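You operate a simulated robot arm through the tools that you are given. There is no shell and no other tool. Be economical: measure what you need, move in short steps, check, and stop when the job is done.

The job below is to be done with a simulated robot arm. You get a single attempt, and the scene is never put back.

Task
Stop the yellow cabinet, block it off and switch the black breaker off.
Fine: red button first, dial to 0, switch blocked by its slide before the door opens; door shut.

It is judged by the outcome, as a careful person would: the job done as asked, and still so three seconds after it is handed in. It fails if anything else is knocked over, pushed out of place, dropped, spilled or broken.

Robot
A 7-joint arm with a two-finger parallel gripper on a trunk, on a base that drives. Base frame: it is fixed to the floor where the robot stands at the start and does not move with it; the origin is under the middle of the robot, x ahead of it, y to its left, z up. Readings come in m, degrees, newtons and seconds.
With the tool pointing down near the work surface it reaches from about 0.24 to 0.58 m from the robot's upright axis, wherever it stands. Its first joint turns from -166.0 to 166.0 degrees. Places, roughly: black breaker switch [-0.6, -2.1, 0.7]; yellow cabinet blue button [-0.5, -2.3, 0.8]; yellow cabinet dial [-0.6, -2.3, 1]; yellow cabinet door [-0.7, -2.1, 0.7]; yellow cabinet green button [-0.6, -2.3, 0.8]; yellow cabinet red button [-0.5, -2.5, 1]; yellow cabinet slide [-0.7, -2.1, 1]; yellow cabinet switch [-0.8, -2, 1]. Payload 3.4 kg.
The TCP is the grasp point between the finger pads, 0.03 m short of the fingertips. In the tool frame z runs along the fingers and y along their closing line. The gripper opens to 0.094 m. The fingers are 0.028 m wide and 0.01 m thick; the gripper's body (0.05 by 0.096 m) begins 0.055 m behind the TCP.
Orientation is that of the tool frame in the base frame, as [roll, pitch, yaw] about the fixed x, y, z axes, in that order (R = Rz(yaw) Ry(pitch) Rx(roll)). With the fingers straight down and closing along the base's y, the tool's x points along the base's -x, its y along +y and its z along -z.

Tools
- The arm moves only by the tool play_rows. Its argument "deltas" is one flat list of numbers, 7 for each row, row after row: the shift along the tool's x, y, z in m, then the turn, a rotation vector about the tool's x, y, z in degrees, then the opening, from 0 (shut) to 1 (fully open). In form: [x, y, z, ax, ay, az, hand, x, y, z, ax, ay, az, hand, ...]. A call has 1 to 20 rows; each row is the pose to reach, as a shift and turn from the pose commanded when the call began, along the tool's axes at that moment. Rows are played at 5 a second. More than 0.05 m and 8.6 degrees between two rows, or a gripper value outside its range, and nothing of the call is played. Where a pose cannot be reached the arm comes as near as it can. A force on the tool above 50 N (or 10 N above the force at the start of the call, whichever is more), or a blocked arm, ends the call early, and 0.2 s more pass. The fingers move at their own pace (about 0.072 m/s each) and stop on an object; they squeeze with about 23 N. The grip force told is the motor's: it shows also when the fingers shut on nothing. Time passes only in rows, and 0.2 s behind the last, so rows that repeat a pose let the fingers close. It gives the time, the measured TCP pose, the force on the tool (base axes), the opening and the grip force at its end, in the units of the frame above (readings bear some noise), with the torque about the TCP (base axes, N m) and any sound that the robot's microphone picked up, and new pictures: "show" is both (left out), scene, wrist or none.
- Cameras (640 x 400 px; columns grow to the right, rows downward): "scene" is now at [0.0257, 0.134, 1.5321]; the picture's right is [-0.14, -0.99, 0.00], its down [-0.62, 0.09, -0.78] and it looks along [0.77, -0.11, -0.63] (base axes); focal length 272 px, centre (320, 200). "wrist" rides on the gripper at [0.076, 0.014, -0.103] in the tool frame; the picture's right is [-0.18, 0.98, 0.00], its down [-0.75, -0.14, -0.64] and it looks along [-0.63, -0.12, 0.77] (tool axes); focal length 243 px, centre (320, 200). There is no depth. A picture from a camera that has moved, and an enlarged one, comes with that camera's place and axes in the base frame and with its lens. The place of the scene camera against the robot may be out by one fixed shift of up to 0.025 m in any direction.
- slide_trunk(by): slides the trunk up (or, below 0, down) by that many m; the arm and the scene camera ride with it, the base frame stays. It gives what a move gives, with no picture.
- drive_base(legs): drives the robot by 1 to 6 legs, each [ahead, left, turn to the left] in m, m and degrees, along the robot's own axes; the way and the turn of a leg run together, so that a leg with both is an arc; at most 1.5 m and 180 degrees a leg. The arm and the cameras ride along, it lands a little off, and it stops where it bumps. It gives what a move gives, and a new picture of the scene camera.
- aim_head(pan, tilt): turns the head with the scene camera to pan (to the left, within 155 degrees either way) and tilt (down, from -29 to 69), counted from straight ahead of the robot. It gives what a move gives, and a new picture of the scene camera.
- enlarge(camera, box): a new picture of the part [left, top, right, bottom] of that camera's present view, enlarged. The clock stands still meanwhile.
- sign_off(): hands the job in; it is judged then, once.

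Work in short steps. Places have to be worked out from the pictures, the camera data and where the tool is seen: move nearer, look again, correct. Check each grasp and each placing, and mend what went wrong. You have 135 turns and 274 pictures in all, those below and enlarged ones among them. Open the gripper and draw the arm clear of the work before you hand the job in, unless the task says otherwise; then end with one line.

The tools are called as a command line: name --argument value ..., lists and objects as JSON in quotes. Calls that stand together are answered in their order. play_rows: Moves the arm, as the interface text tells. Its arguments: {"type":"object","properties":{"deltas":{"type":"array","items":{"type":"number"}},"show":{"type":"string","enum":["both","scene","wrist","none"]}},"required":["deltas"]} The other tools are called the same way: slide_trunk (by) slides the trunk up or down; drive_base (legs) drives the base; aim_head (pan, tilt) turns the head that bears the scene camera; enlarge (camera, box) takes an enlarged picture of a part of a camera's view; sign_off () hands the job in.

At the start:

```text
time: 0.0
ee_pos: [0.3861, -0.0672, 1.1987]
tcp_rot: [-179.9, 0.0, 180.0]
ft_force: [0.3, 0.0, 1.2]
wrist_torque: [-0.02, -0.02, -0.01]
grip_width: 0.0941
grip_force: 0.0
trunk travel left (down, up): [-0.2, 0.186]
robot x, y, heading: [-0.0021, -0.003, 0.1]
head pan, tilt: [-8.0, 38.7]
```

scene: 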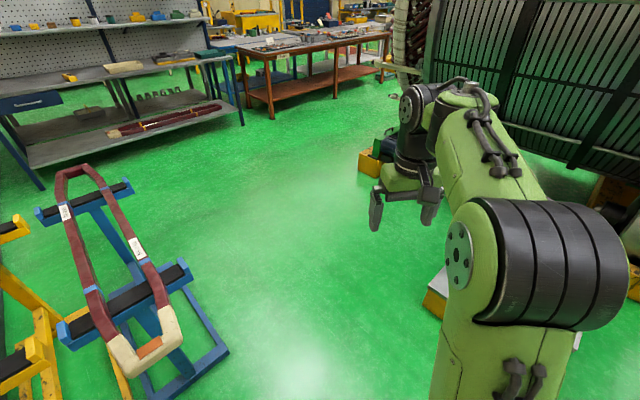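
wrist: 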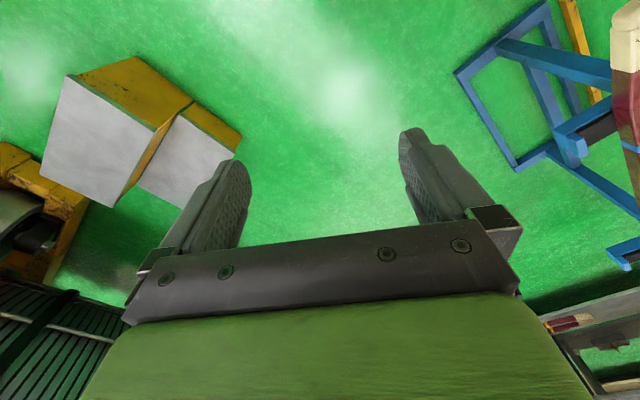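

I look toward the cabinet, which lies to the right and a bit behind.

aim_head --pan -105 --tilt 20

```text
time: 1.7
ee_pos: [0.3849, -0.0676, 1.1988]
tcp_rot: [-180.0, 0.0, 180.0]
ft_force: [-0.5, 0.4, 0.1]
wrist_torque: [-0.01, 0.02, 0.01]
grip_width: 0.0943
grip_force: 0.1
trunk travel left (down, up): [-0.2, 0.186]
robot x, y, heading: [0.0007, -0.0034, 0.1]
head pan, tilt: [-105.0, 20.0]
camera scene: at [-0.0834, 0.0561, 1.5616], right [-0.97, 0.26, 0.0], down [0.09, 0.33, -0.94], along [-0.24, -0.91, -0.34], focal length 272 px, centre (320, 200)
```

scene: 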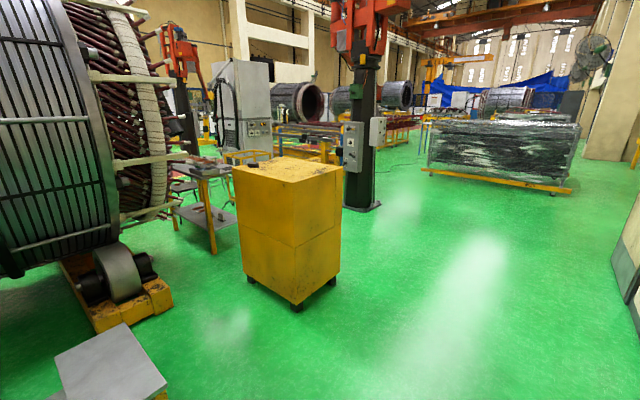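

The cabinet's control face points away (toward -x,-y). I turn toward the free floor first and look ahead.

drive_base --legs '[[0, 0, -140]]'

aim_head --pan 0 --tilt 30

```text
time: 8.0
ee_pos: [-0.344, -0.1868, 1.1981]
tcp_rot: [180.0, -0.2, 38.6]
ft_force: [0.9, -0.1, -0.6]
wrist_torque: [-0.02, 0.0, 0.01]
grip_width: 0.0939
grip_force: 0.0
trunk travel left (down, up): [-0.2, 0.186]
robot x, y, heading: [-0.0006, 0.0006, -141.4]
head pan, tilt: [-105.0, 20.0]
camera scene: at [0.1047, -0.0018, 1.5616], right [0.92, 0.4, 0.0], down [0.14, -0.31, -0.94], along [-0.38, 0.86, -0.34], focal length 272 px, centre (320, 200)
```

scene: 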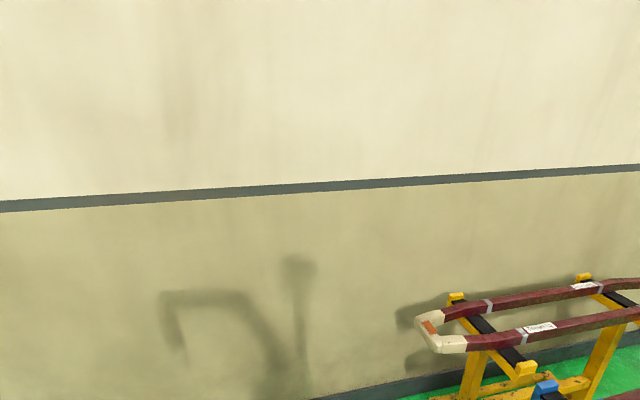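

```text
time: 9.8
ee_pos: [-0.3438, -0.1867, 1.1986]
tcp_rot: [-180.0, 0.0, 38.5]
ft_force: [-1.3, 0.0, -0.3]
wrist_torque: [0.03, -0.01, -0.05]
grip_width: 0.094
grip_force: 0.2
trunk travel left (down, up): [-0.2, 0.186]
robot x, y, heading: [0.0026, 0.0034, -141.4]
head pan, tilt: [0.0, 30.0]
camera scene: at [0.0713, -0.1435, 1.5455], right [-0.62, 0.78, 0.0], down [0.39, 0.31, -0.87], along [-0.68, -0.54, -0.5], focal length 272 px, centre (320, 200)
```

scene: 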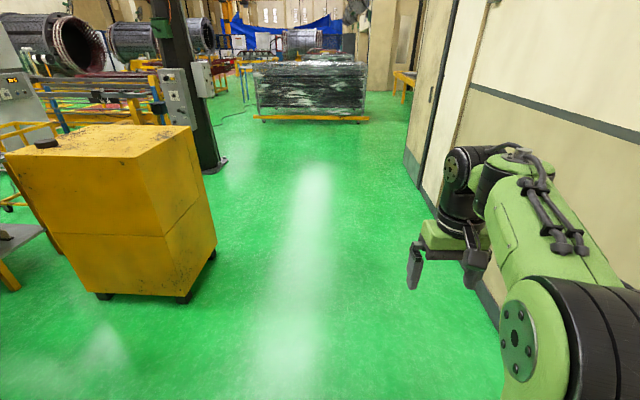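

The floor ahead is clear. I drive past the cabinet's side, turn to face its front, and go sideways in front of it.

drive_base --legs '[[1.1, 0.09, 0], [1.1, 0.09, 0], [0, 0, 174]]'

```text
time: 28.0
ee_pos: [-1.2644, -1.348, 1.198]
tcp_rot: [-179.9, 0.0, -144.4]
ft_force: [0.6, -0.9, 0.2]
wrist_torque: [0.01, 0.0, 0.0]
grip_width: 0.094
grip_force: 0.1
trunk travel left (down, up): [-0.2, 0.186]
robot x, y, heading: [-1.6161, -1.5158, 35.7]
head pan, tilt: [0.0, 30.0]
camera scene: at [-1.68, -1.3815, 1.5455], right [0.58, -0.81, 0.0], down [-0.41, -0.29, -0.87], along [0.7, 0.51, -0.5], focal length 272 px, centre (320, 200)
```

scene: 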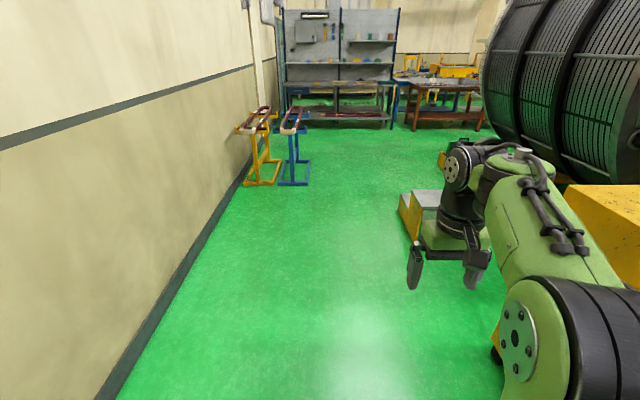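

I look at the cabinet front from here before closing in.

drive_base --legs '[[-0.45, -1.1, -3]]'

aim_head --pan 0 --tilt 32

```text
time: 34.0
ee_pos: [-1.0104, -2.5206, 1.1992]
tcp_rot: [179.9, 0.0, -147.1]
ft_force: [-0.3, 0.0, 0.3]
wrist_torque: [0.0, -0.01, -0.02]
grip_width: 0.0939
grip_force: 0.1
trunk travel left (down, up): [-0.2, 0.186]
robot x, y, heading: [-1.3731, -2.6782, 32.9]
head pan, tilt: [0.0, 30.0]
camera scene: at [-1.4277, -2.5354, 1.5455], right [0.54, -0.84, 0.0], down [-0.42, -0.27, -0.87], along [0.73, 0.47, -0.5], focal length 272 px, centre (320, 200)
```

scene: 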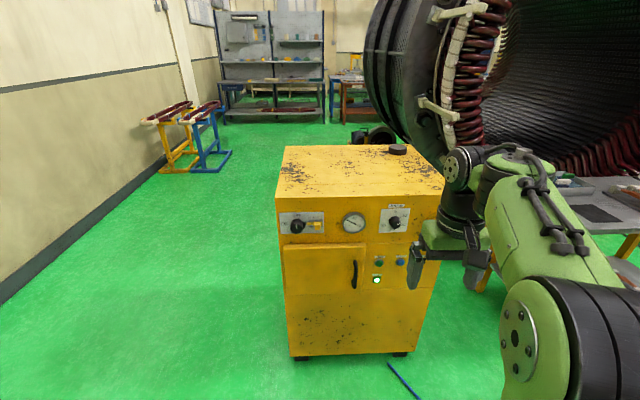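

```text
time: 34.6
ee_pos: [-1.0118, -2.5195, 1.1986]
tcp_rot: [-180.0, 0.0, -147.2]
ft_force: [0.3, 0.4, 0.4]
wrist_torque: [-0.01, 0.0, -0.02]
grip_width: 0.094
grip_force: 0.1
trunk travel left (down, up): [-0.2, 0.186]
robot x, y, heading: [-1.3704, -2.6717, 33.0]
head pan, tilt: [0.0, 32.0]
camera scene: at [-1.4286, -2.5354, 1.5424], right [0.54, -0.84, 0.0], down [-0.44, -0.29, -0.85], along [0.71, 0.46, -0.53], focal length 272 px, centre (320, 200)
```

scene: 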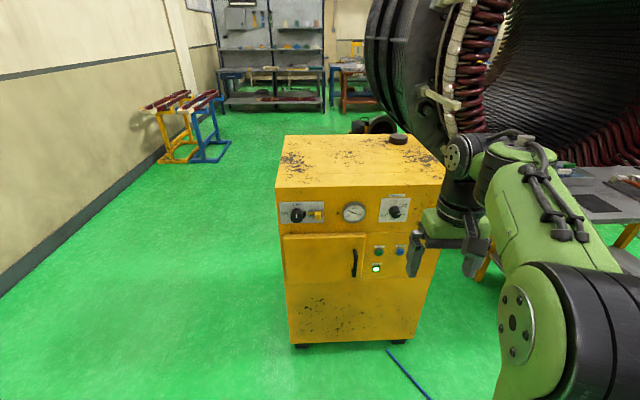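

Good view. I enlarge the panel.

enlarge --camera "scene" --box '[270, 185, 450, 298]'

enlarge --camera "scene" --box '[275, 195, 350, 242]'

```text
3.54 times, centred on (360, 242) of scene
camera zoom: at [-1.4286, -2.5354, 1.5424], right [0.54, -0.84, 0.0], down [-0.44, -0.29, -0.85], along [0.71, 0.46, -0.53], focal length 964 px, centre (178, 53)
```

zoom: 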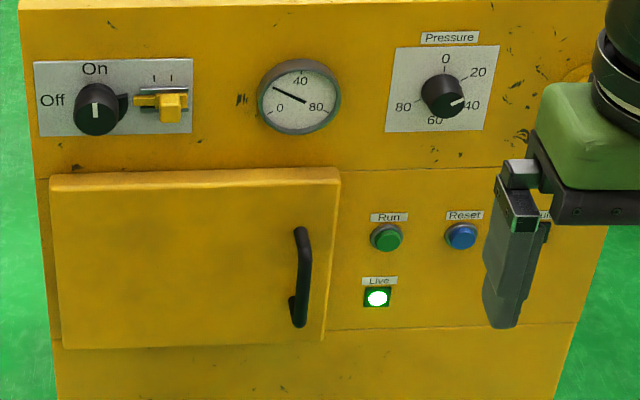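

```text
8.51 times, centred on (312, 218) of scene
camera zoom: at [-1.4286, -2.5354, 1.5424], right [0.54, -0.84, 0.0], down [-0.44, -0.29, -0.85], along [0.71, 0.46, -0.53], focal length 2318 px, centre (384, 43)
```

zoom: 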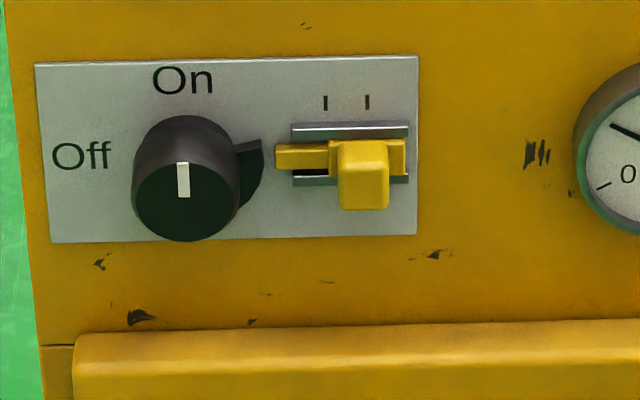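

The layout is clear: switch On, slide to its right, pressure dial around 40, door, Run/Reset, and the red button is hidden behind the gripper. I tilt the tool to point forward in place.

play_rows --deltas '[0, 0, 0, 0, -8.5, 0, 0.5, 0, 0, 0, 0, -17, 0, 0.5, 0, 0, 0, 0, -25.5, 0, 0.5, 0, 0, 0, 0, -34, 0, 0.5, 0, 0, 0, 0, -42.5, 0, 0.5, 0, 0, 0, 0, -51, 0, 0.5, 0, 0, 0, 0, -59.5, 0, 0.5, 0, 0, 0, 0, -68, 0, 0.5, 0, 0, 0, 0, -76.5, 0, 0.5, 0, 0, 0, 0, -85, 0, 0.5, 0, 0, 0, 0, -90, 0, 0.5, 0, 0, 0, 0, -90, 0, 0.5]'

```text
time: 37.2
ee_pos: [-0.9953, -2.5263, 1.2239]
tcp_rot: [158.1, 88.4, -168.7]
ft_force: [0.7, 1.1, -0.7]
wrist_torque: [-0.01, 0.02, -0.06]
grip_width: 0.047
grip_force: 0.1
out of reach, approached as far as the arm can: row 10, 11, 12
trunk travel left (down, up): [-0.2, 0.186]
robot x, y, heading: [-1.3742, -2.6757, 33.1]
head pan, tilt: [0.0, 32.0]
camera scene: at [-1.426, -2.5318, 1.5421], right [0.54, -0.84, 0.0], down [-0.45, -0.29, -0.85], along [0.71, 0.46, -0.53], focal length 272 px, centre (320, 200)
camera wrist: at [-1.0889, -2.5704, 1.1515], right [-0.53, 0.82, 0.2], down [-0.44, -0.47, 0.77], along [0.72, 0.33, 0.61], focal length 243 px, centre (320, 200)
```

scene: 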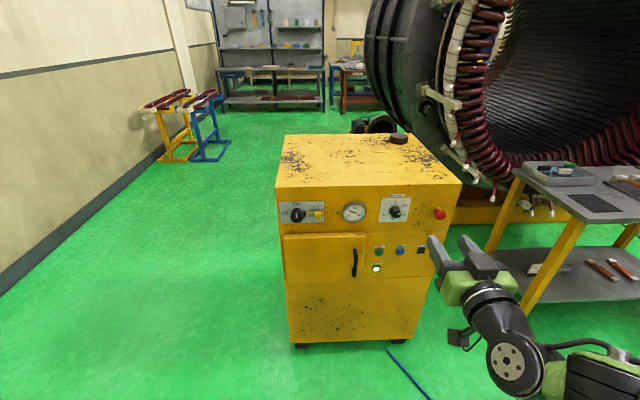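
wrist: 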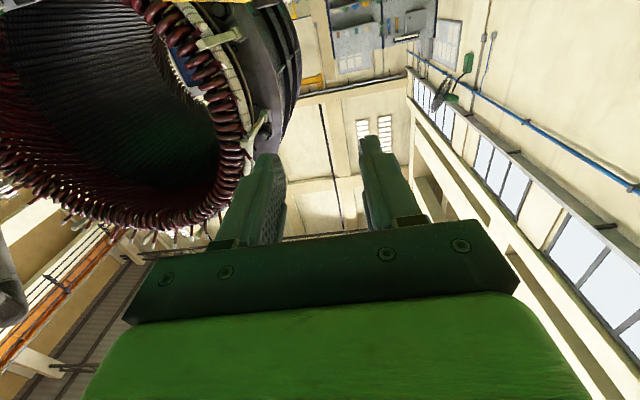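

The red mushroom button is now visible at upper right. I enlarge to read its details and to check the camera's offset against the fingertips.

enlarge --camera "scene" --box '[370, 190, 530, 290]'

```text
4.00 times, centred on (450, 240) of scene
camera zoom: at [-1.426, -2.5318, 1.5421], right [0.54, -0.84, 0.0], down [-0.45, -0.29, -0.85], along [0.71, 0.46, -0.53], focal length 1090 px, centre (-200, 40)
```

zoom: 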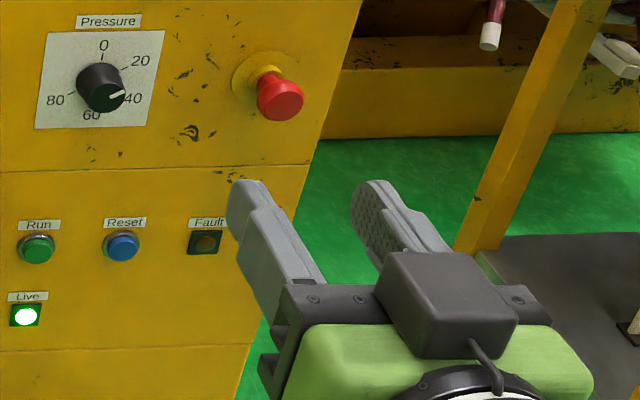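

Camera seems about 1.5 cm higher than told (fingertips appear lower than projected). With that, the panel plane is ~0.50 m ahead of the TCP; the red button is near (-0.51,-2.46,0.99). I drive in 0.2 m, square up to the panel, and lower the trunk.

drive_base --legs '[[0.2, 0, -3.3]]'

slide_trunk --by -0.19

aim_head --pan 0 --tilt 30

```text
time: 38.8
ee_pos: [-0.8173, -2.445, 1.222]
tcp_rot: [156.3, 88.4, -173.6]
ft_force: [0.2, 1.5, -0.5]
wrist_torque: [-0.02, 0.01, 0.0]
grip_width: 0.0471
grip_force: 0.0
trunk travel left (down, up): [-0.2, 0.186]
robot x, y, heading: [-1.1981, -2.5706, 29.8]
head pan, tilt: [0.0, 32.0]
camera scene: at [-1.2484, -2.4277, 1.5423], right [0.5, -0.87, 0.0], down [-0.46, -0.26, -0.85], along [0.74, 0.42, -0.53], focal length 272 px, centre (320, 200)
```

scene: 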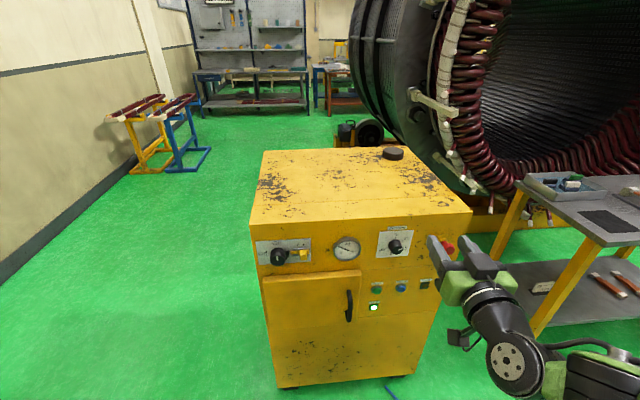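

```text
time: 40.9
ee_pos: [-0.8185, -2.4456, 1.0347]
tcp_rot: [155.4, 88.4, -174.5]
ft_force: [0.5, 0.0, -0.3]
wrist_torque: [0.02, 0.01, 0.0]
grip_width: 0.0469
grip_force: 0.1
trunk travel left (down, up): [-0.01, 0.376]
robot x, y, heading: [-1.2026, -2.5697, 29.5]
head pan, tilt: [0.0, 32.0]
```

```text
time: 41.5
ee_pos: [-0.8179, -2.446, 1.0339]
tcp_rot: [155.3, 88.3, -174.5]
ft_force: [0.8, -0.1, 1.0]
wrist_torque: [0.01, 0.01, -0.01]
grip_width: 0.0471
grip_force: 0.0
trunk travel left (down, up): [-0.01, 0.376]
robot x, y, heading: [-1.1996, -2.5685, 29.7]
head pan, tilt: [0.0, 30.0]
camera scene: at [-1.2491, -2.4281, 1.3554], right [0.5, -0.87, 0.0], down [-0.43, -0.25, -0.87], along [0.75, 0.43, -0.5], focal length 272 px, centre (320, 200)
```

scene: 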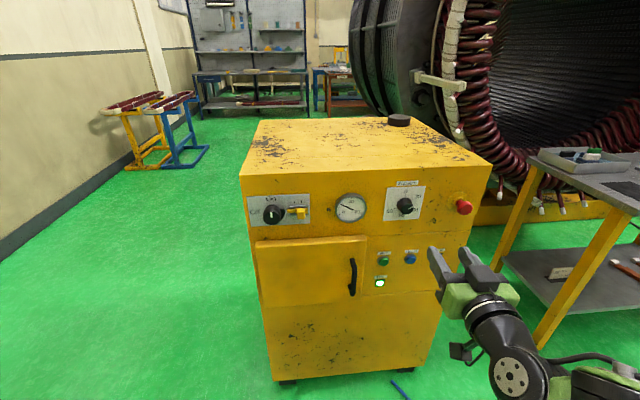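

Next I close the fingers and move right and ahead, stopping about 6-7 cm short of the red button.

play_rows --deltas '[0.01, -0.04, 0.02, 0, 0, 0, 0, 0.02, -0.08, 0.04, 0, 0, 0, 0, 0.03, -0.12, 0.08, 0, 0, 0, 0, 0.04, -0.16, 0.12, 0, 0, 0, 0, 0.05, -0.17, 0.15, 0, 0, 0, 0]'

enlarge --camera "scene" --box '[390, 160, 550, 260]'

```text
refused: row 3 steps farther than a row can; nothing moved
```

```text
4.00 times, centred on (470, 210) of scene
camera zoom: at [-1.2491, -2.4281, 1.3554], right [0.5, -0.87, 0.0], down [-0.43, -0.25, -0.87], along [0.75, 0.43, -0.5], focal length 1090 px, centre (-280, 160)
```

zoom: 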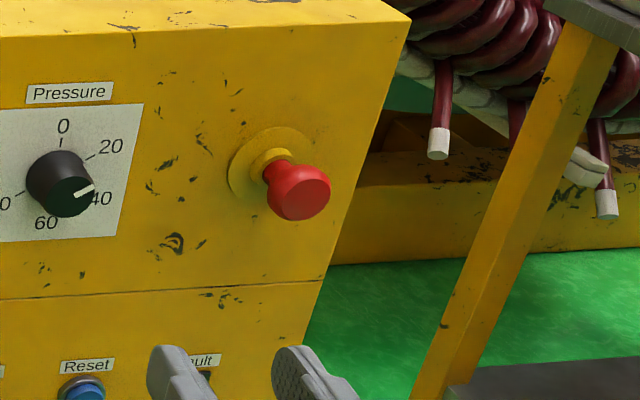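

Steps were too long; I use smaller ones.

play_rows --deltas '[0.01, -0.035, 0.02, 0, 0, 0, 0, 0.02, -0.07, 0.04, 0, 0, 0, 0, 0.03, -0.105, 0.07, 0, 0, 0, 0, 0.04, -0.14, 0.1, 0, 0, 0, 0, 0.05, -0.17, 0.13, 0, 0, 0, 0, 0.05, -0.17, 0.15, 0, 0, 0, 0]'

enlarge --camera "scene" --box '[390, 160, 550, 260]'

```text
time: 42.9
ee_pos: [-0.6046, -2.5164, 0.976]
tcp_rot: [157.5, 88.3, -172.3]
ft_force: [0.2, 0.1, -0.7]
wrist_torque: [0.0, 0.01, -0.01]
grip_width: 0.0
grip_force: 22.7
trunk travel left (down, up): [-0.01, 0.376]
robot x, y, heading: [-1.1987, -2.5682, 30.0]
head pan, tilt: [0.0, 30.0]
camera scene: at [-1.2488, -2.428, 1.3555], right [0.5, -0.87, 0.0], down [-0.43, -0.25, -0.87], along [0.75, 0.43, -0.5], focal length 272 px, centre (320, 200)
camera wrist: at [-0.7019, -2.5559, 0.9045], right [-0.49, 0.85, 0.2], down [-0.46, -0.44, 0.77], along [0.74, 0.29, 0.61], focal length 243 px, centre (320, 200)
```

scene: 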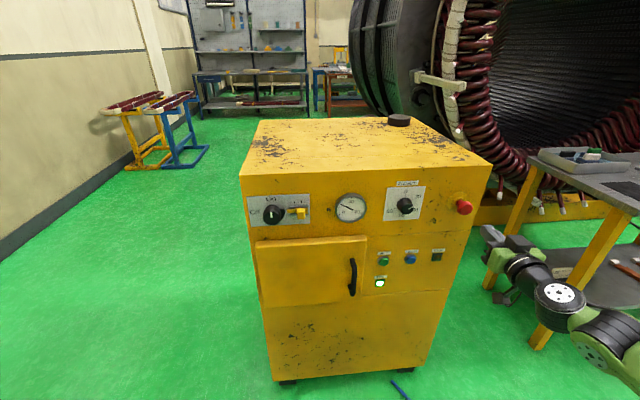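
wrist: 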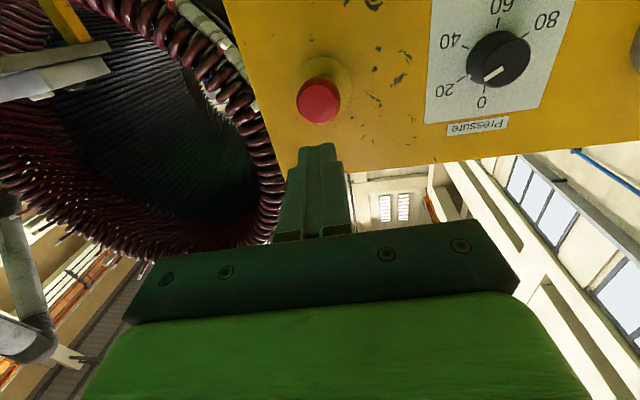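

```text
4.00 times, centred on (470, 210) of scene
camera zoom: at [-1.2488, -2.428, 1.3555], right [0.5, -0.87, 0.0], down [-0.43, -0.25, -0.87], along [0.75, 0.43, -0.5], focal length 1090 px, centre (-280, 160)
```

zoom: 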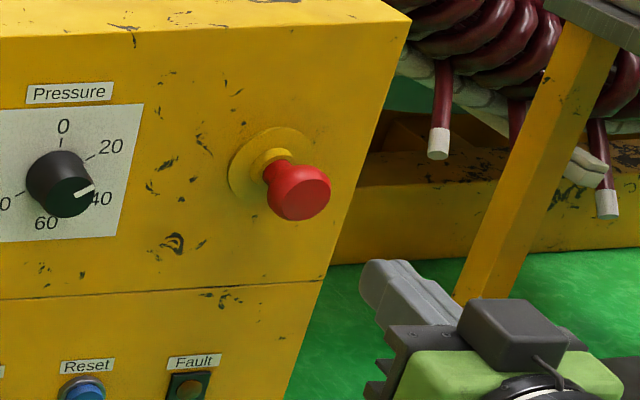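

Wrist and scene rays cross at about (-0.491,-2.453,0.972): straight ahead, tip contact after 0.10 m. I push forward gently.

play_rows --deltas '[0, 0, 0.04, 0, 0, 0, 0, 0, 0, 0.075, 0, 0, 0, 0, 0, 0, 0.09, 0, 0, 0, 0, 0, 0, 0.098, 0, 0, 0, 0, 0, 0, 0.104, 0, 0, 0, 0, 0, 0, 0.11, 0, 0, 0, 0, 0, 0, 0.116, 0, 0, 0, 0]'

enlarge --camera "scene" --box '[390, 160, 550, 260]'

```text
time: 44.1
ee_pos: [-0.5213, -2.4691, 0.9761]
tcp_rot: [158.2, 88.3, -171.3]
ft_force: [-34.0, -13.7, 1.8]
wrist_torque: [0.19, -0.37, 0.5]
grip_width: 0.0003
grip_force: 22.6
trunk travel left (down, up): [-0.01, 0.376]
robot x, y, heading: [-1.2014, -2.5657, 29.3]
head pan, tilt: [0.0, 30.0]
stopped in row 6: the force on the tool passed its limit at 58 N (the readings are from after the stop); the commanded pose is now the measured one
camera scene: at [-1.2563, -2.4309, 1.3555], right [0.49, -0.87, 0.0], down [-0.43, -0.25, -0.87], along [0.76, 0.43, -0.5], focal length 272 px, centre (320, 200)
camera wrist: at [-0.618, -2.508, 0.9049], right [-0.49, 0.85, 0.19], down [-0.46, -0.44, 0.77], along [0.74, 0.29, 0.61], focal length 243 px, centre (320, 200)
```

scene: 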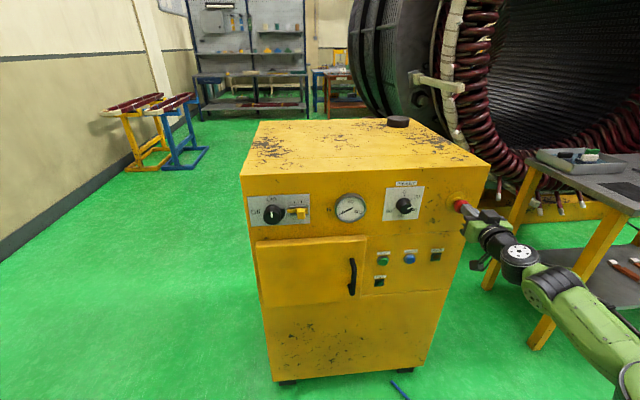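
wrist: 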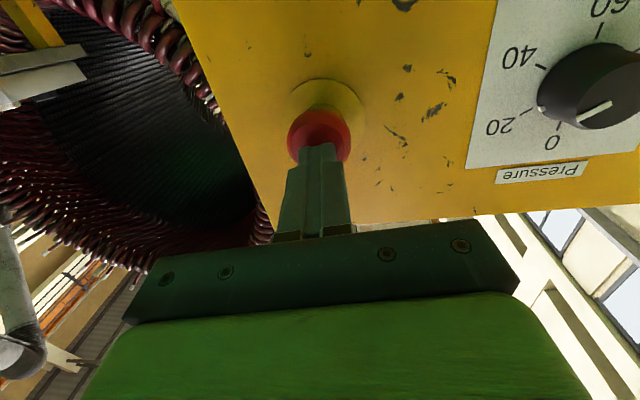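

```text
4.00 times, centred on (470, 210) of scene
camera zoom: at [-1.2563, -2.4309, 1.3555], right [0.49, -0.87, 0.0], down [-0.43, -0.25, -0.87], along [0.76, 0.43, -0.5], focal length 1090 px, centre (-280, 160)
```

zoom: 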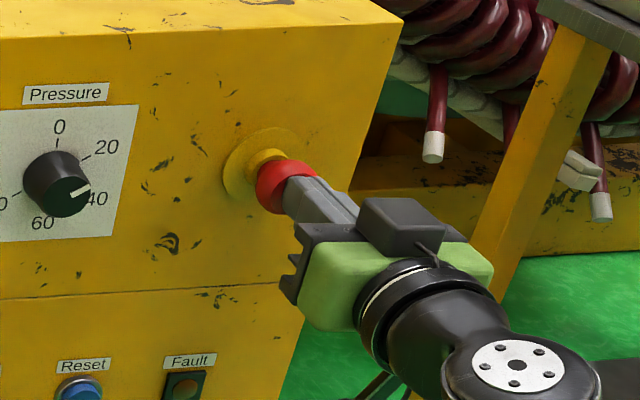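

Live lamp is out and the gauge dropped: the stop is pressed. I back off and check that it stays latched.

play_rows --deltas '[0, 0, -0.04, 0, 0, 0, 0, 0, 0, -0.08, 0, 0, 0, 0.3, 0, 0, -0.11, 0, 0, 0, 0.7]'

enlarge --camera "scene" --box '[320, 160, 480, 260]'

enlarge --camera "wrist" --box '[420, 0, 580, 100]'

```text
time: 44.9
ee_pos: [-0.6111, -2.5217, 0.9764]
tcp_rot: [160.4, 88.1, -169.3]
ft_force: [0.4, -0.1, -0.2]
wrist_torque: [0.01, 0.01, 0.02]
grip_width: 0.0657
grip_force: 0.0
trunk travel left (down, up): [-0.01, 0.376]
robot x, y, heading: [-1.2012, -2.5707, 29.8]
head pan, tilt: [0.0, 30.0]
camera scene: at [-1.25, -2.4285, 1.3555], right [0.5, -0.87, 0.0], down [-0.43, -0.25, -0.87], along [0.75, 0.43, -0.5], focal length 272 px, centre (320, 200)
camera wrist: at [-0.7091, -2.5615, 0.9053], right [-0.49, 0.85, 0.2], down [-0.46, -0.44, 0.77], along [0.74, 0.29, 0.6], focal length 243 px, centre (320, 200)
```

scene: 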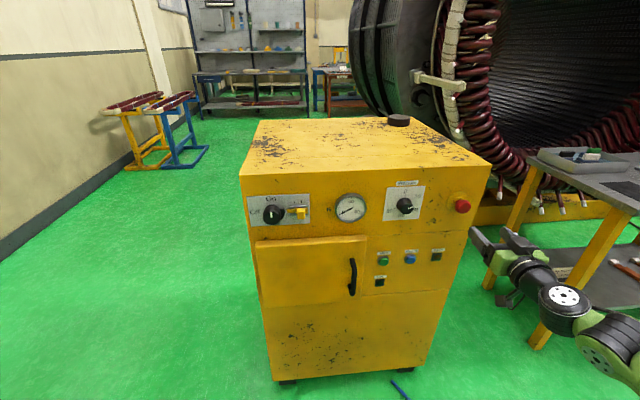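
wrist: 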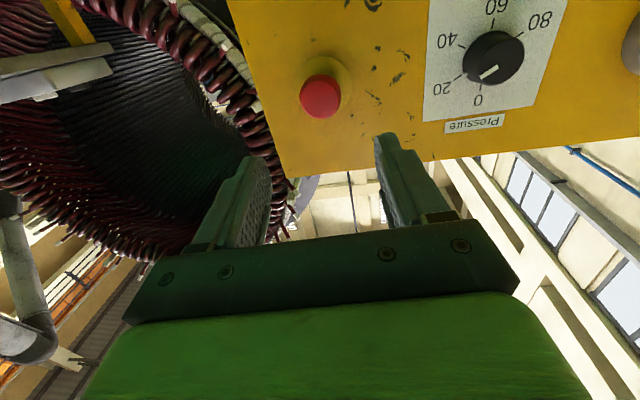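

```text
4.00 times, centred on (400, 210) of scene
camera zoom: at [-1.25, -2.4285, 1.3555], right [0.5, -0.87, 0.0], down [-0.43, -0.25, -0.87], along [0.75, 0.43, -0.5], focal length 1090 px, centre (0, 160)
```

zoom: 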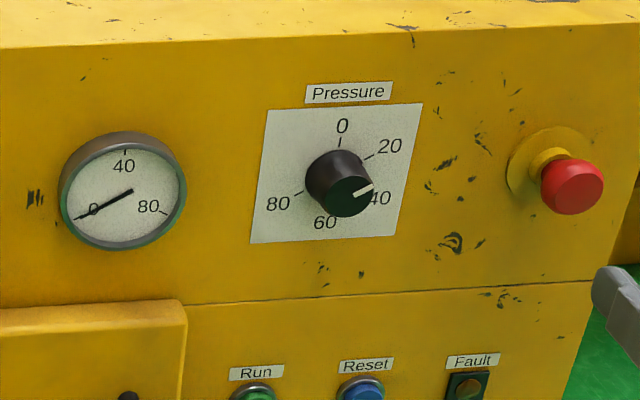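

```text
4.00 times, centred on (500, 50) of wrist
camera zoom: at [-0.7091, -2.5615, 0.9053], right [-0.49, 0.85, 0.2], down [-0.46, -0.44, 0.77], along [0.74, 0.29, 0.6], focal length 970 px, centre (-400, 800)
```

zoom: 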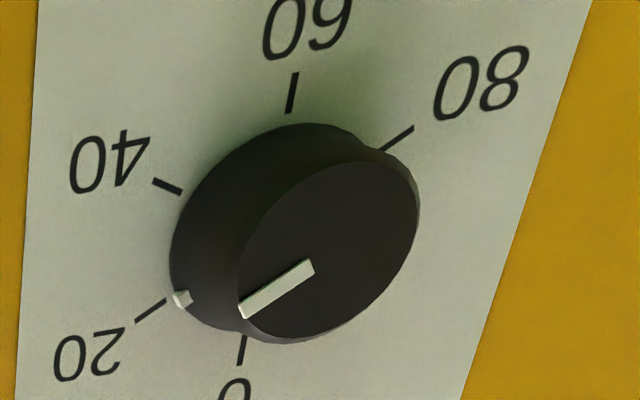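

Red button latched, gauge at 0; the dial pointer sits at 20, so it needs about 60° counter-clockwise. I move the open gripper in front of the dial.

play_rows --deltas '[0, 0.045, 0, 0, 0, 0, 0.75, 0, 0.09, 0, 0, 0, 0, 0.75, 0, 0.13, 0, 0, 0, 0, 0.75, 0, 0.163, 0.02, 0, 0, 0, 0.75, 0, 0.163, 0.055, 0, 0, 0, 0.75]'

enlarge --camera "wrist" --box '[210, 20, 450, 170]'

enlarge --camera "scene" --box '[340, 160, 500, 260]'

```text
time: 46.1
ee_pos: [-0.6438, -2.3529, 0.9743]
tcp_rot: [162.0, 87.9, -167.8]
ft_force: [-0.2, -0.1, 0.4]
wrist_torque: [0.02, 0.01, 0.01]
grip_width: 0.0704
grip_force: 0.0
trunk travel left (down, up): [-0.01, 0.376]
robot x, y, heading: [-1.2018, -2.5689, 29.6]
head pan, tilt: [0.0, 30.0]
camera scene: at [-1.2493, -2.428, 1.3554], right [0.5, -0.87, 0.0], down [-0.43, -0.25, -0.87], along [0.75, 0.43, -0.5], focal length 272 px, centre (320, 200)
camera wrist: at [-0.7407, -2.3931, 0.9035], right [-0.49, 0.85, 0.19], down [-0.46, -0.44, 0.77], along [0.74, 0.29, 0.6], focal length 243 px, centre (320, 200)
```

scene: 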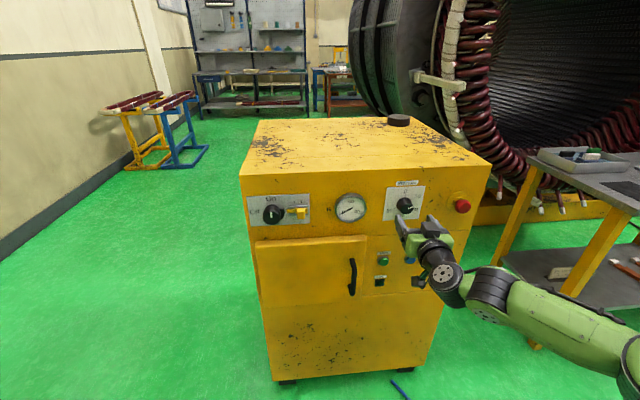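
wrist: 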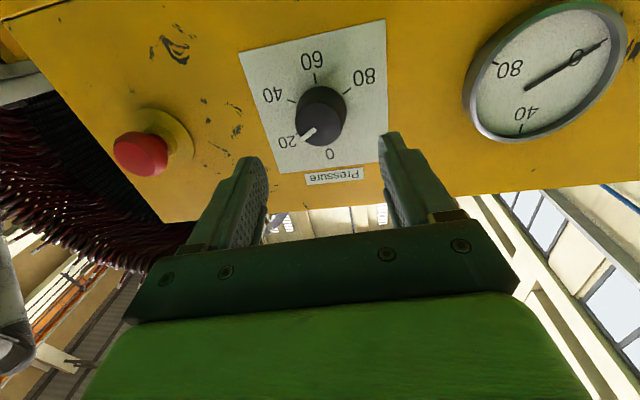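

```text
2.67 times, centred on (330, 95) of wrist
camera zoom: at [-0.7407, -2.3931, 0.9035], right [-0.49, 0.85, 0.19], down [-0.46, -0.44, 0.77], along [0.74, 0.29, 0.6], focal length 647 px, centre (293, 480)
```

zoom: 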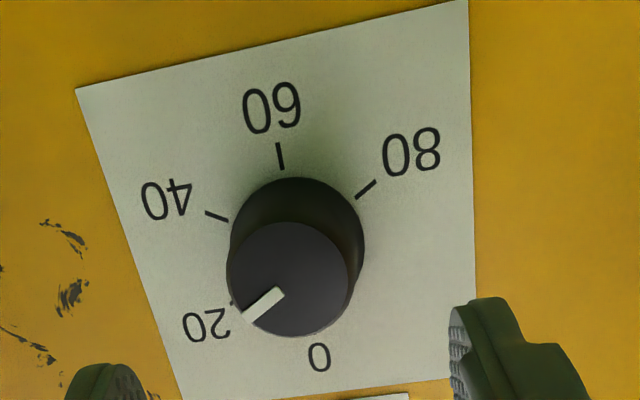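

```text
4.00 times, centred on (420, 210) of scene
camera zoom: at [-1.2493, -2.428, 1.3554], right [0.5, -0.87, 0.0], down [-0.43, -0.25, -0.87], along [0.75, 0.43, -0.5], focal length 1090 px, centre (-80, 160)
```

zoom: 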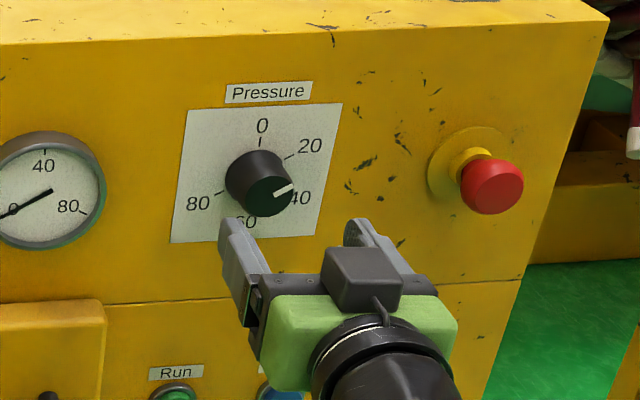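

The dial is dead ahead (~0.086 m to its face). I advance 0.077 m with the open fingers around the knob, then close.

play_rows --deltas '[0, 0.0, 0.03, 0, 0, 0, 0.75, -0.001, -0.001, 0.055, 0, 0, 0, 0.75, -0.002, -0.002, 0.068, 0, 0, 0, 0.75, -0.002, -0.002, 0.077, 0, 0, 0, 0.75, -0.002, -0.002, 0.077, 0, 0, 0, 0.75]'

enlarge --camera "wrist" --box '[210, 60, 450, 210]'

```text
time: 47.3
ee_pos: [-0.5801, -2.3167, 0.9754]
tcp_rot: [163.8, 87.9, -165.7]
ft_force: [-21.1, -13.3, -6.7]
wrist_torque: [-0.24, -0.24, 1.07]
grip_width: 0.0698
grip_force: 0.0
trunk travel left (down, up): [-0.01, 0.376]
robot x, y, heading: [-1.2022, -2.5718, 29.6]
head pan, tilt: [0.0, 30.0]
camera scene: at [-1.2528, -2.4304, 1.3555], right [0.5, -0.87, 0.0], down [-0.43, -0.25, -0.87], along [0.75, 0.43, -0.5], focal length 272 px, centre (320, 200)
camera wrist: at [-0.6779, -2.3572, 0.9043], right [-0.49, 0.85, 0.19], down [-0.46, -0.44, 0.77], along [0.74, 0.29, 0.6], focal length 243 px, centre (320, 200)
```

scene: 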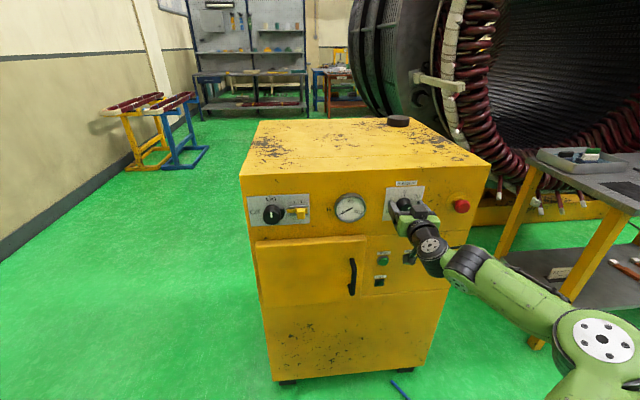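
wrist: 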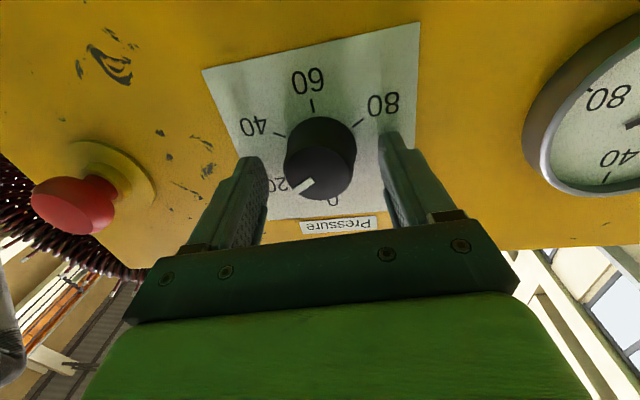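

```text
2.67 times, centred on (330, 135) of wrist
camera zoom: at [-0.6779, -2.3572, 0.9043], right [-0.49, 0.85, 0.19], down [-0.46, -0.44, 0.77], along [0.74, 0.29, 0.6], focal length 647 px, centre (293, 373)
```

zoom: 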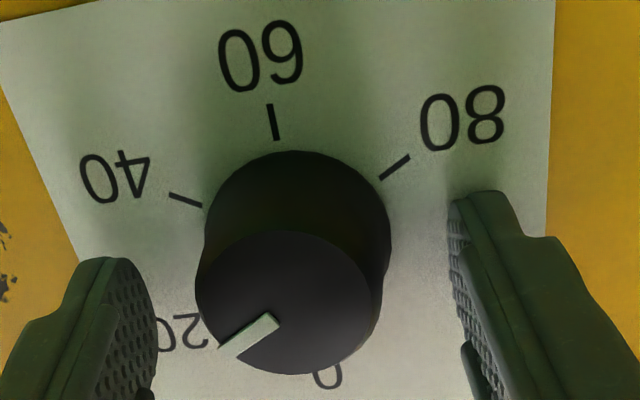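

The tips touch the plate (so the panel plane is at n≈-1.62). I back off 7 mm and close on the knob.

play_rows --deltas '[0, 0, -0.007, 0, 0, 0, 0.75, 0, 0, -0.007, 0, 0, 0, 0.3, 0, 0, -0.007, 0, 0, 0, 0.3, 0, 0, -0.007, 0, 0, 0, 0.3]' --show "wrist"

```text
time: 48.3
ee_pos: [-0.5829, -2.3181, 0.9767]
tcp_rot: [157.7, 88.1, -172.1]
ft_force: [5.1, 2.5, 6.3]
wrist_torque: [0.19, -0.31, 0.9]
grip_width: 0.0413
grip_force: 44.9
trunk travel left (down, up): [-0.01, 0.376]
robot x, y, heading: [-1.2029, -2.5674, 29.9]
head pan, tilt: [0.0, 30.0]
camera wrist: at [-0.6807, -2.3578, 0.9055], right [-0.49, 0.85, 0.2], down [-0.46, -0.44, 0.77], along [0.74, 0.29, 0.61], focal length 243 px, centre (320, 200)
```

wrist: 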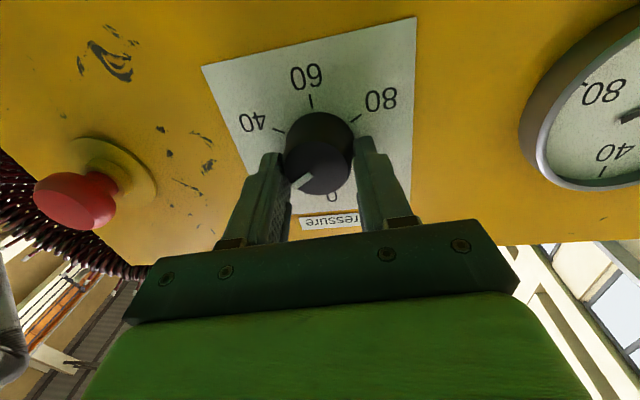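

Knob gripped (41 mm). I turn it 60° counter-clockwise in small steps.

play_rows --deltas '[0, 0, 0, 0, 0, -7.5, 0.3, 0, 0, 0, 0, 0, -15, 0.3, 0, 0, 0, 0, 0, -22.5, 0.3, 0, 0, 0, 0, 0, -30, 0.3, 0, 0, 0, 0, 0, -37.5, 0.3, 0, 0, 0, 0, 0, -45, 0.3, 0, 0, 0, 0, 0, -52.5, 0.3, 0, 0, 0, 0, 0, -60, 0.3, 0, 0, 0, 0, 0, -60, 0.3]'

enlarge --camera "wrist" --box '[210, 60, 450, 210]'

enlarge --camera "scene" --box '[340, 160, 500, 260]'

```text
time: 50.3
ee_pos: [-0.5857, -2.3149, 0.9736]
tcp_rot: [-92.6, 30.4, -60.7]
ft_force: [-12.5, 15.6, -9.7]
wrist_torque: [-0.19, 0.43, 0.66]
grip_width: 0.0389
grip_force: 44.9
trunk travel left (down, up): [-0.01, 0.376]
robot x, y, heading: [-1.1988, -2.5697, 29.4]
head pan, tilt: [0.0, 30.0]
camera scene: at [-1.2505, -2.4248, 1.355], right [0.5, -0.87, 0.0], down [-0.43, -0.25, -0.87], along [0.75, 0.43, -0.5], focal length 272 px, centre (320, 200)
camera wrist: at [-0.6451, -2.4181, 0.9281], right [-0.36, 0.55, -0.75], down [-0.83, 0.18, 0.53], along [0.43, 0.82, 0.39], focal length 243 px, centre (320, 200)
```

scene: 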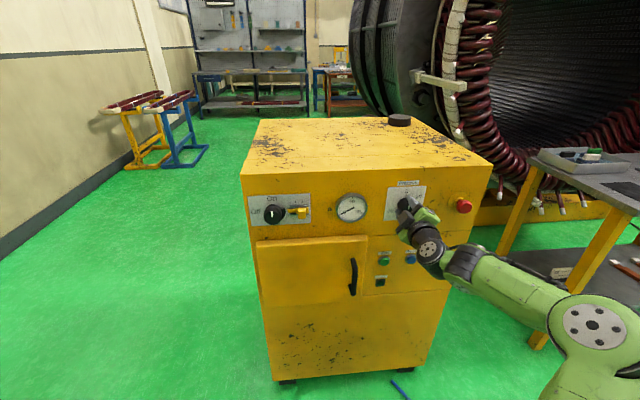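
wrist: 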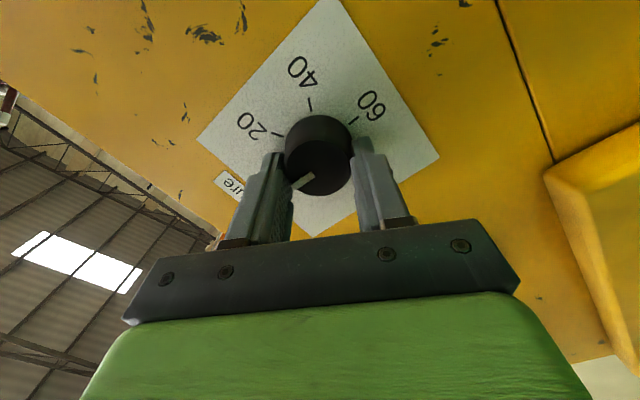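

```text
2.67 times, centred on (330, 135) of wrist
camera zoom: at [-0.6451, -2.4181, 0.9281], right [-0.36, 0.55, -0.75], down [-0.83, 0.18, 0.53], along [0.43, 0.82, 0.39], focal length 647 px, centre (293, 373)
```

zoom: 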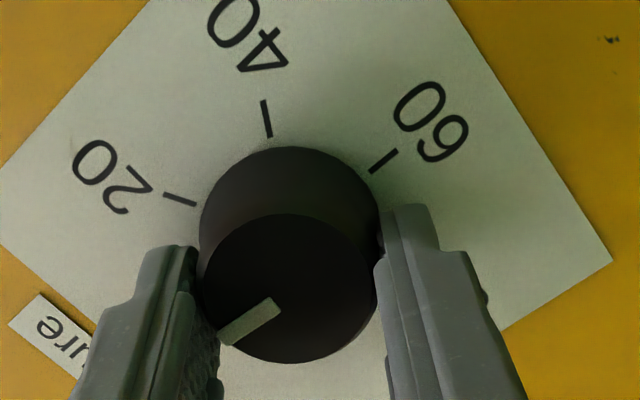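

```text
4.00 times, centred on (420, 210) of scene
camera zoom: at [-1.2505, -2.4248, 1.355], right [0.5, -0.87, 0.0], down [-0.43, -0.25, -0.87], along [0.75, 0.43, -0.5], focal length 1090 px, centre (-80, 160)
```

zoom: 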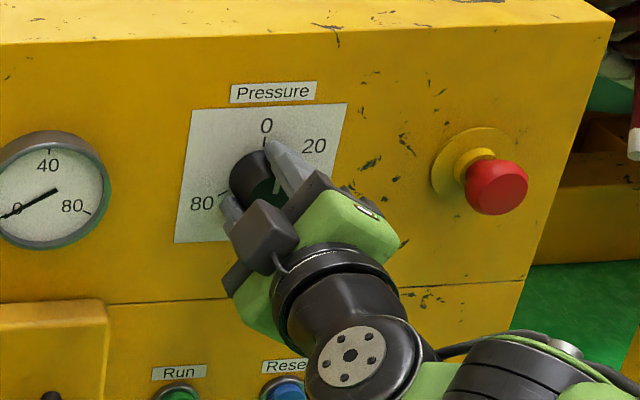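

The knob turned along with the gripper. I open, retreat and inspect.

play_rows --deltas '[0, 0, 0, 0, 0, -60, 0.75, 0, 0, 0, 0, 0, 0, 0.75]' --show "none"

```text
refused: row 1 steps farther than a row can; nothing moved
```

Corrected: the turn is already done, so only open and retreat.

play_rows --deltas '[0, 0, 0, 0, 0, 0, 0.75, 0, 0, 0, 0, 0, 0, 0.75, 0, 0, -0.04, 0, 0, 0, 0.75, 0, 0, -0.08, 0, 0, 0, 0.75, 0, 0, -0.11, 0, 0, 0, 0.75]'

enlarge --camera "wrist" --box '[210, 20, 450, 170]'

enlarge --camera "scene" --box '[340, 160, 500, 260]'

```text
time: 51.5
ee_pos: [-0.6781, -2.3761, 0.9811]
tcp_rot: [-92.0, 30.6, -60.8]
ft_force: [-0.1, 0.4, 0.3]
wrist_torque: [-0.04, 0.0, -0.01]
grip_width: 0.0704
grip_force: 0.0
trunk travel left (down, up): [-0.01, 0.376]
robot x, y, heading: [-1.1996, -2.5657, 29.5]
head pan, tilt: [0.0, 30.0]
camera scene: at [-1.25, -2.4285, 1.3555], right [0.5, -0.87, 0.0], down [-0.43, -0.25, -0.87], along [0.75, 0.43, -0.5], focal length 272 px, centre (320, 200)
camera wrist: at [-0.7385, -2.4778, 0.9344], right [-0.35, 0.56, -0.75], down [-0.83, 0.18, 0.53], along [0.43, 0.81, 0.4], focal length 243 px, centre (320, 200)
```

scene: 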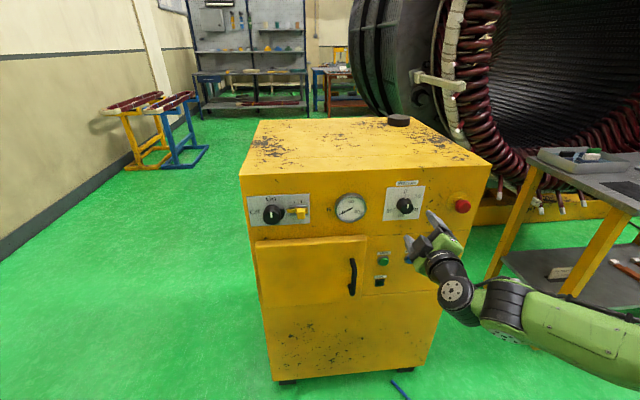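
wrist: 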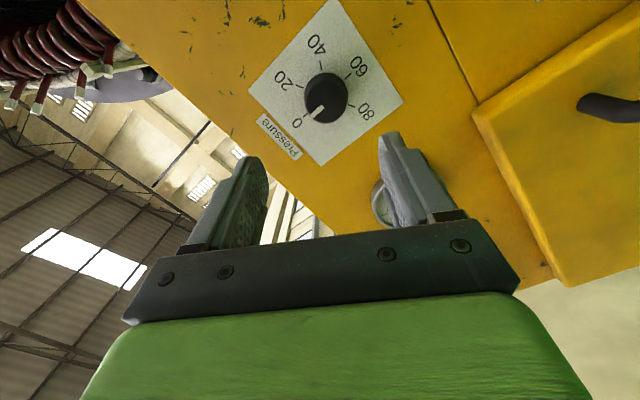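

```text
2.67 times, centred on (330, 95) of wrist
camera zoom: at [-0.7385, -2.4778, 0.9344], right [-0.35, 0.56, -0.75], down [-0.83, 0.18, 0.53], along [0.43, 0.81, 0.4], focal length 647 px, centre (293, 480)
```

zoom: 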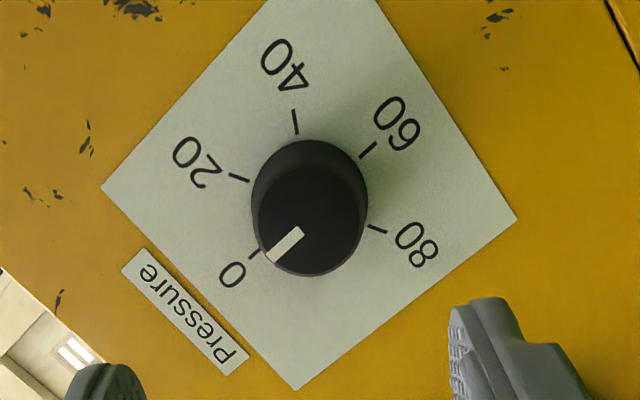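

```text
4.00 times, centred on (420, 210) of scene
camera zoom: at [-1.25, -2.4285, 1.3555], right [0.5, -0.87, 0.0], down [-0.43, -0.25, -0.87], along [0.75, 0.43, -0.5], focal length 1090 px, centre (-80, 160)
```

zoom: 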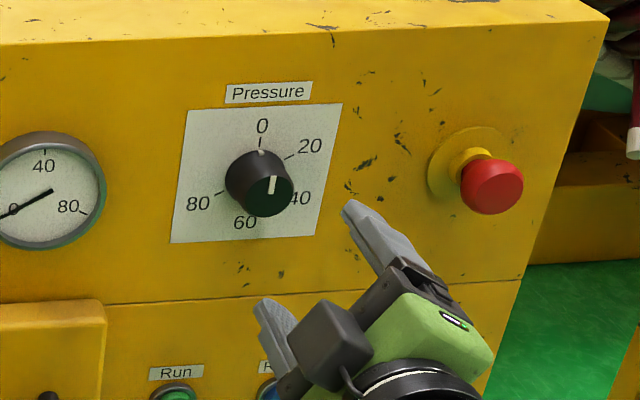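

Dial is exactly at 0. Next I move left to the main switch (est. (-0.762,-1.995,0.955)) while rolling the tool to +30° so there's room for a 90° turn.

play_rows --deltas '[-0.026, 0.0165, 0, 0, 0, 7.5, 0.75, -0.052, 0.033, 0, 0, 0, 15, 0.75, -0.078, 0.0495, 0, 0, 0, 22.5, 0.75, -0.104, 0.066, 0, 0, 0, 30, 0.75, -0.13, 0.0825, 0, 0, 0, 37.5, 0.75, -0.156, 0.099, 0, 0, 0, 45, 0.75, -0.182, 0.1155, 0, 0, 0, 52.5, 0.75, -0.208, 0.132, 0, 0, 0, 60, 0.75, -0.234, 0.1485, 0, 0, 0, 67.5, 0.75, -0.26, 0.165, 0, 0, 0, 75, 0.75, -0.286, 0.1815, 0, 0, 0, 82.5, 0.75, -0.313, 0.198, 0.01, 0, 0, 90, 0.75, -0.313, 0.198, 0.02, 0, 0, 90, 0.75]'

enlarge --camera "wrist" --box '[210, 20, 450, 170]'

enlarge --camera "scene" --box '[220, 160, 380, 260]'

```text
time: 54.3
ee_pos: [-0.7666, -2.1501, 0.9791]
tcp_rot: [93.7, 59.1, 123.8]
ft_force: [-0.8, -0.9, -0.5]
wrist_torque: [0.05, -0.02, -0.05]
grip_width: 0.0704
grip_force: 0.0
out of reach, approached as far as the arm can: row 8, 9, 10, 11, 12, 13
trunk travel left (down, up): [-0.01, 0.376]
robot x, y, heading: [-1.2033, -2.5691, 29.5]
head pan, tilt: [0.0, 30.0]
camera scene: at [-1.2504, -2.4285, 1.3555], right [0.5, -0.87, 0.0], down [-0.43, -0.25, -0.87], along [0.75, 0.43, -0.5], focal length 272 px, centre (320, 200)
camera wrist: at [-0.8812, -2.1588, 0.9258], right [-0.36, 0.66, 0.66], down [-0.28, -0.75, 0.6], along [0.89, 0.03, 0.46], focal length 243 px, centre (320, 200)
```

scene: 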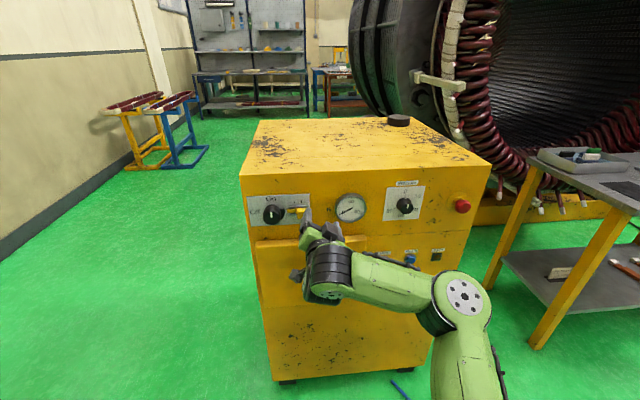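
wrist: 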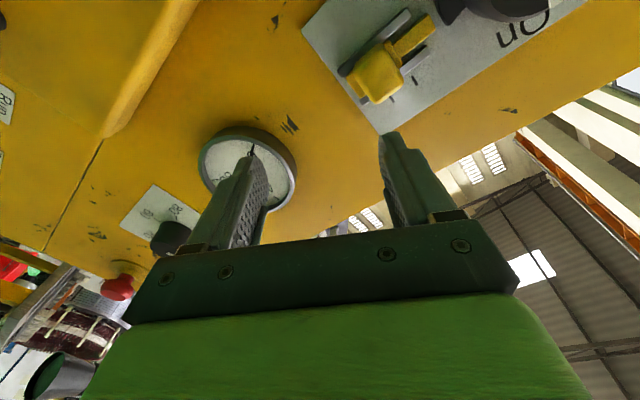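

```text
2.67 times, centred on (330, 95) of wrist
camera zoom: at [-0.8812, -2.1588, 0.9258], right [-0.36, 0.66, 0.66], down [-0.28, -0.75, 0.6], along [0.89, 0.03, 0.46], focal length 647 px, centre (293, 480)
```

zoom: 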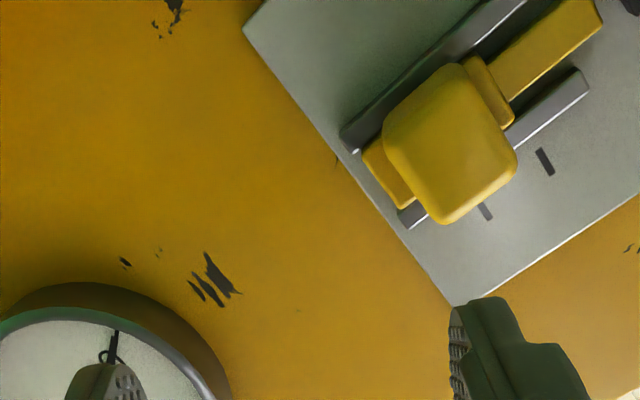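

```text
4.00 times, centred on (300, 210) of scene
camera zoom: at [-1.2504, -2.4285, 1.3555], right [0.5, -0.87, 0.0], down [-0.43, -0.25, -0.87], along [0.75, 0.43, -0.5], focal length 1090 px, centre (400, 160)
```

zoom: 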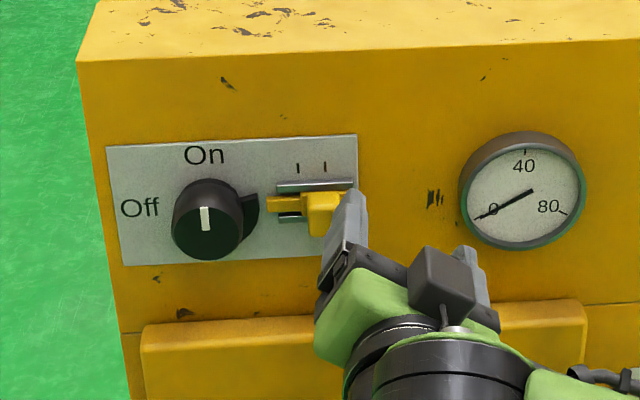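

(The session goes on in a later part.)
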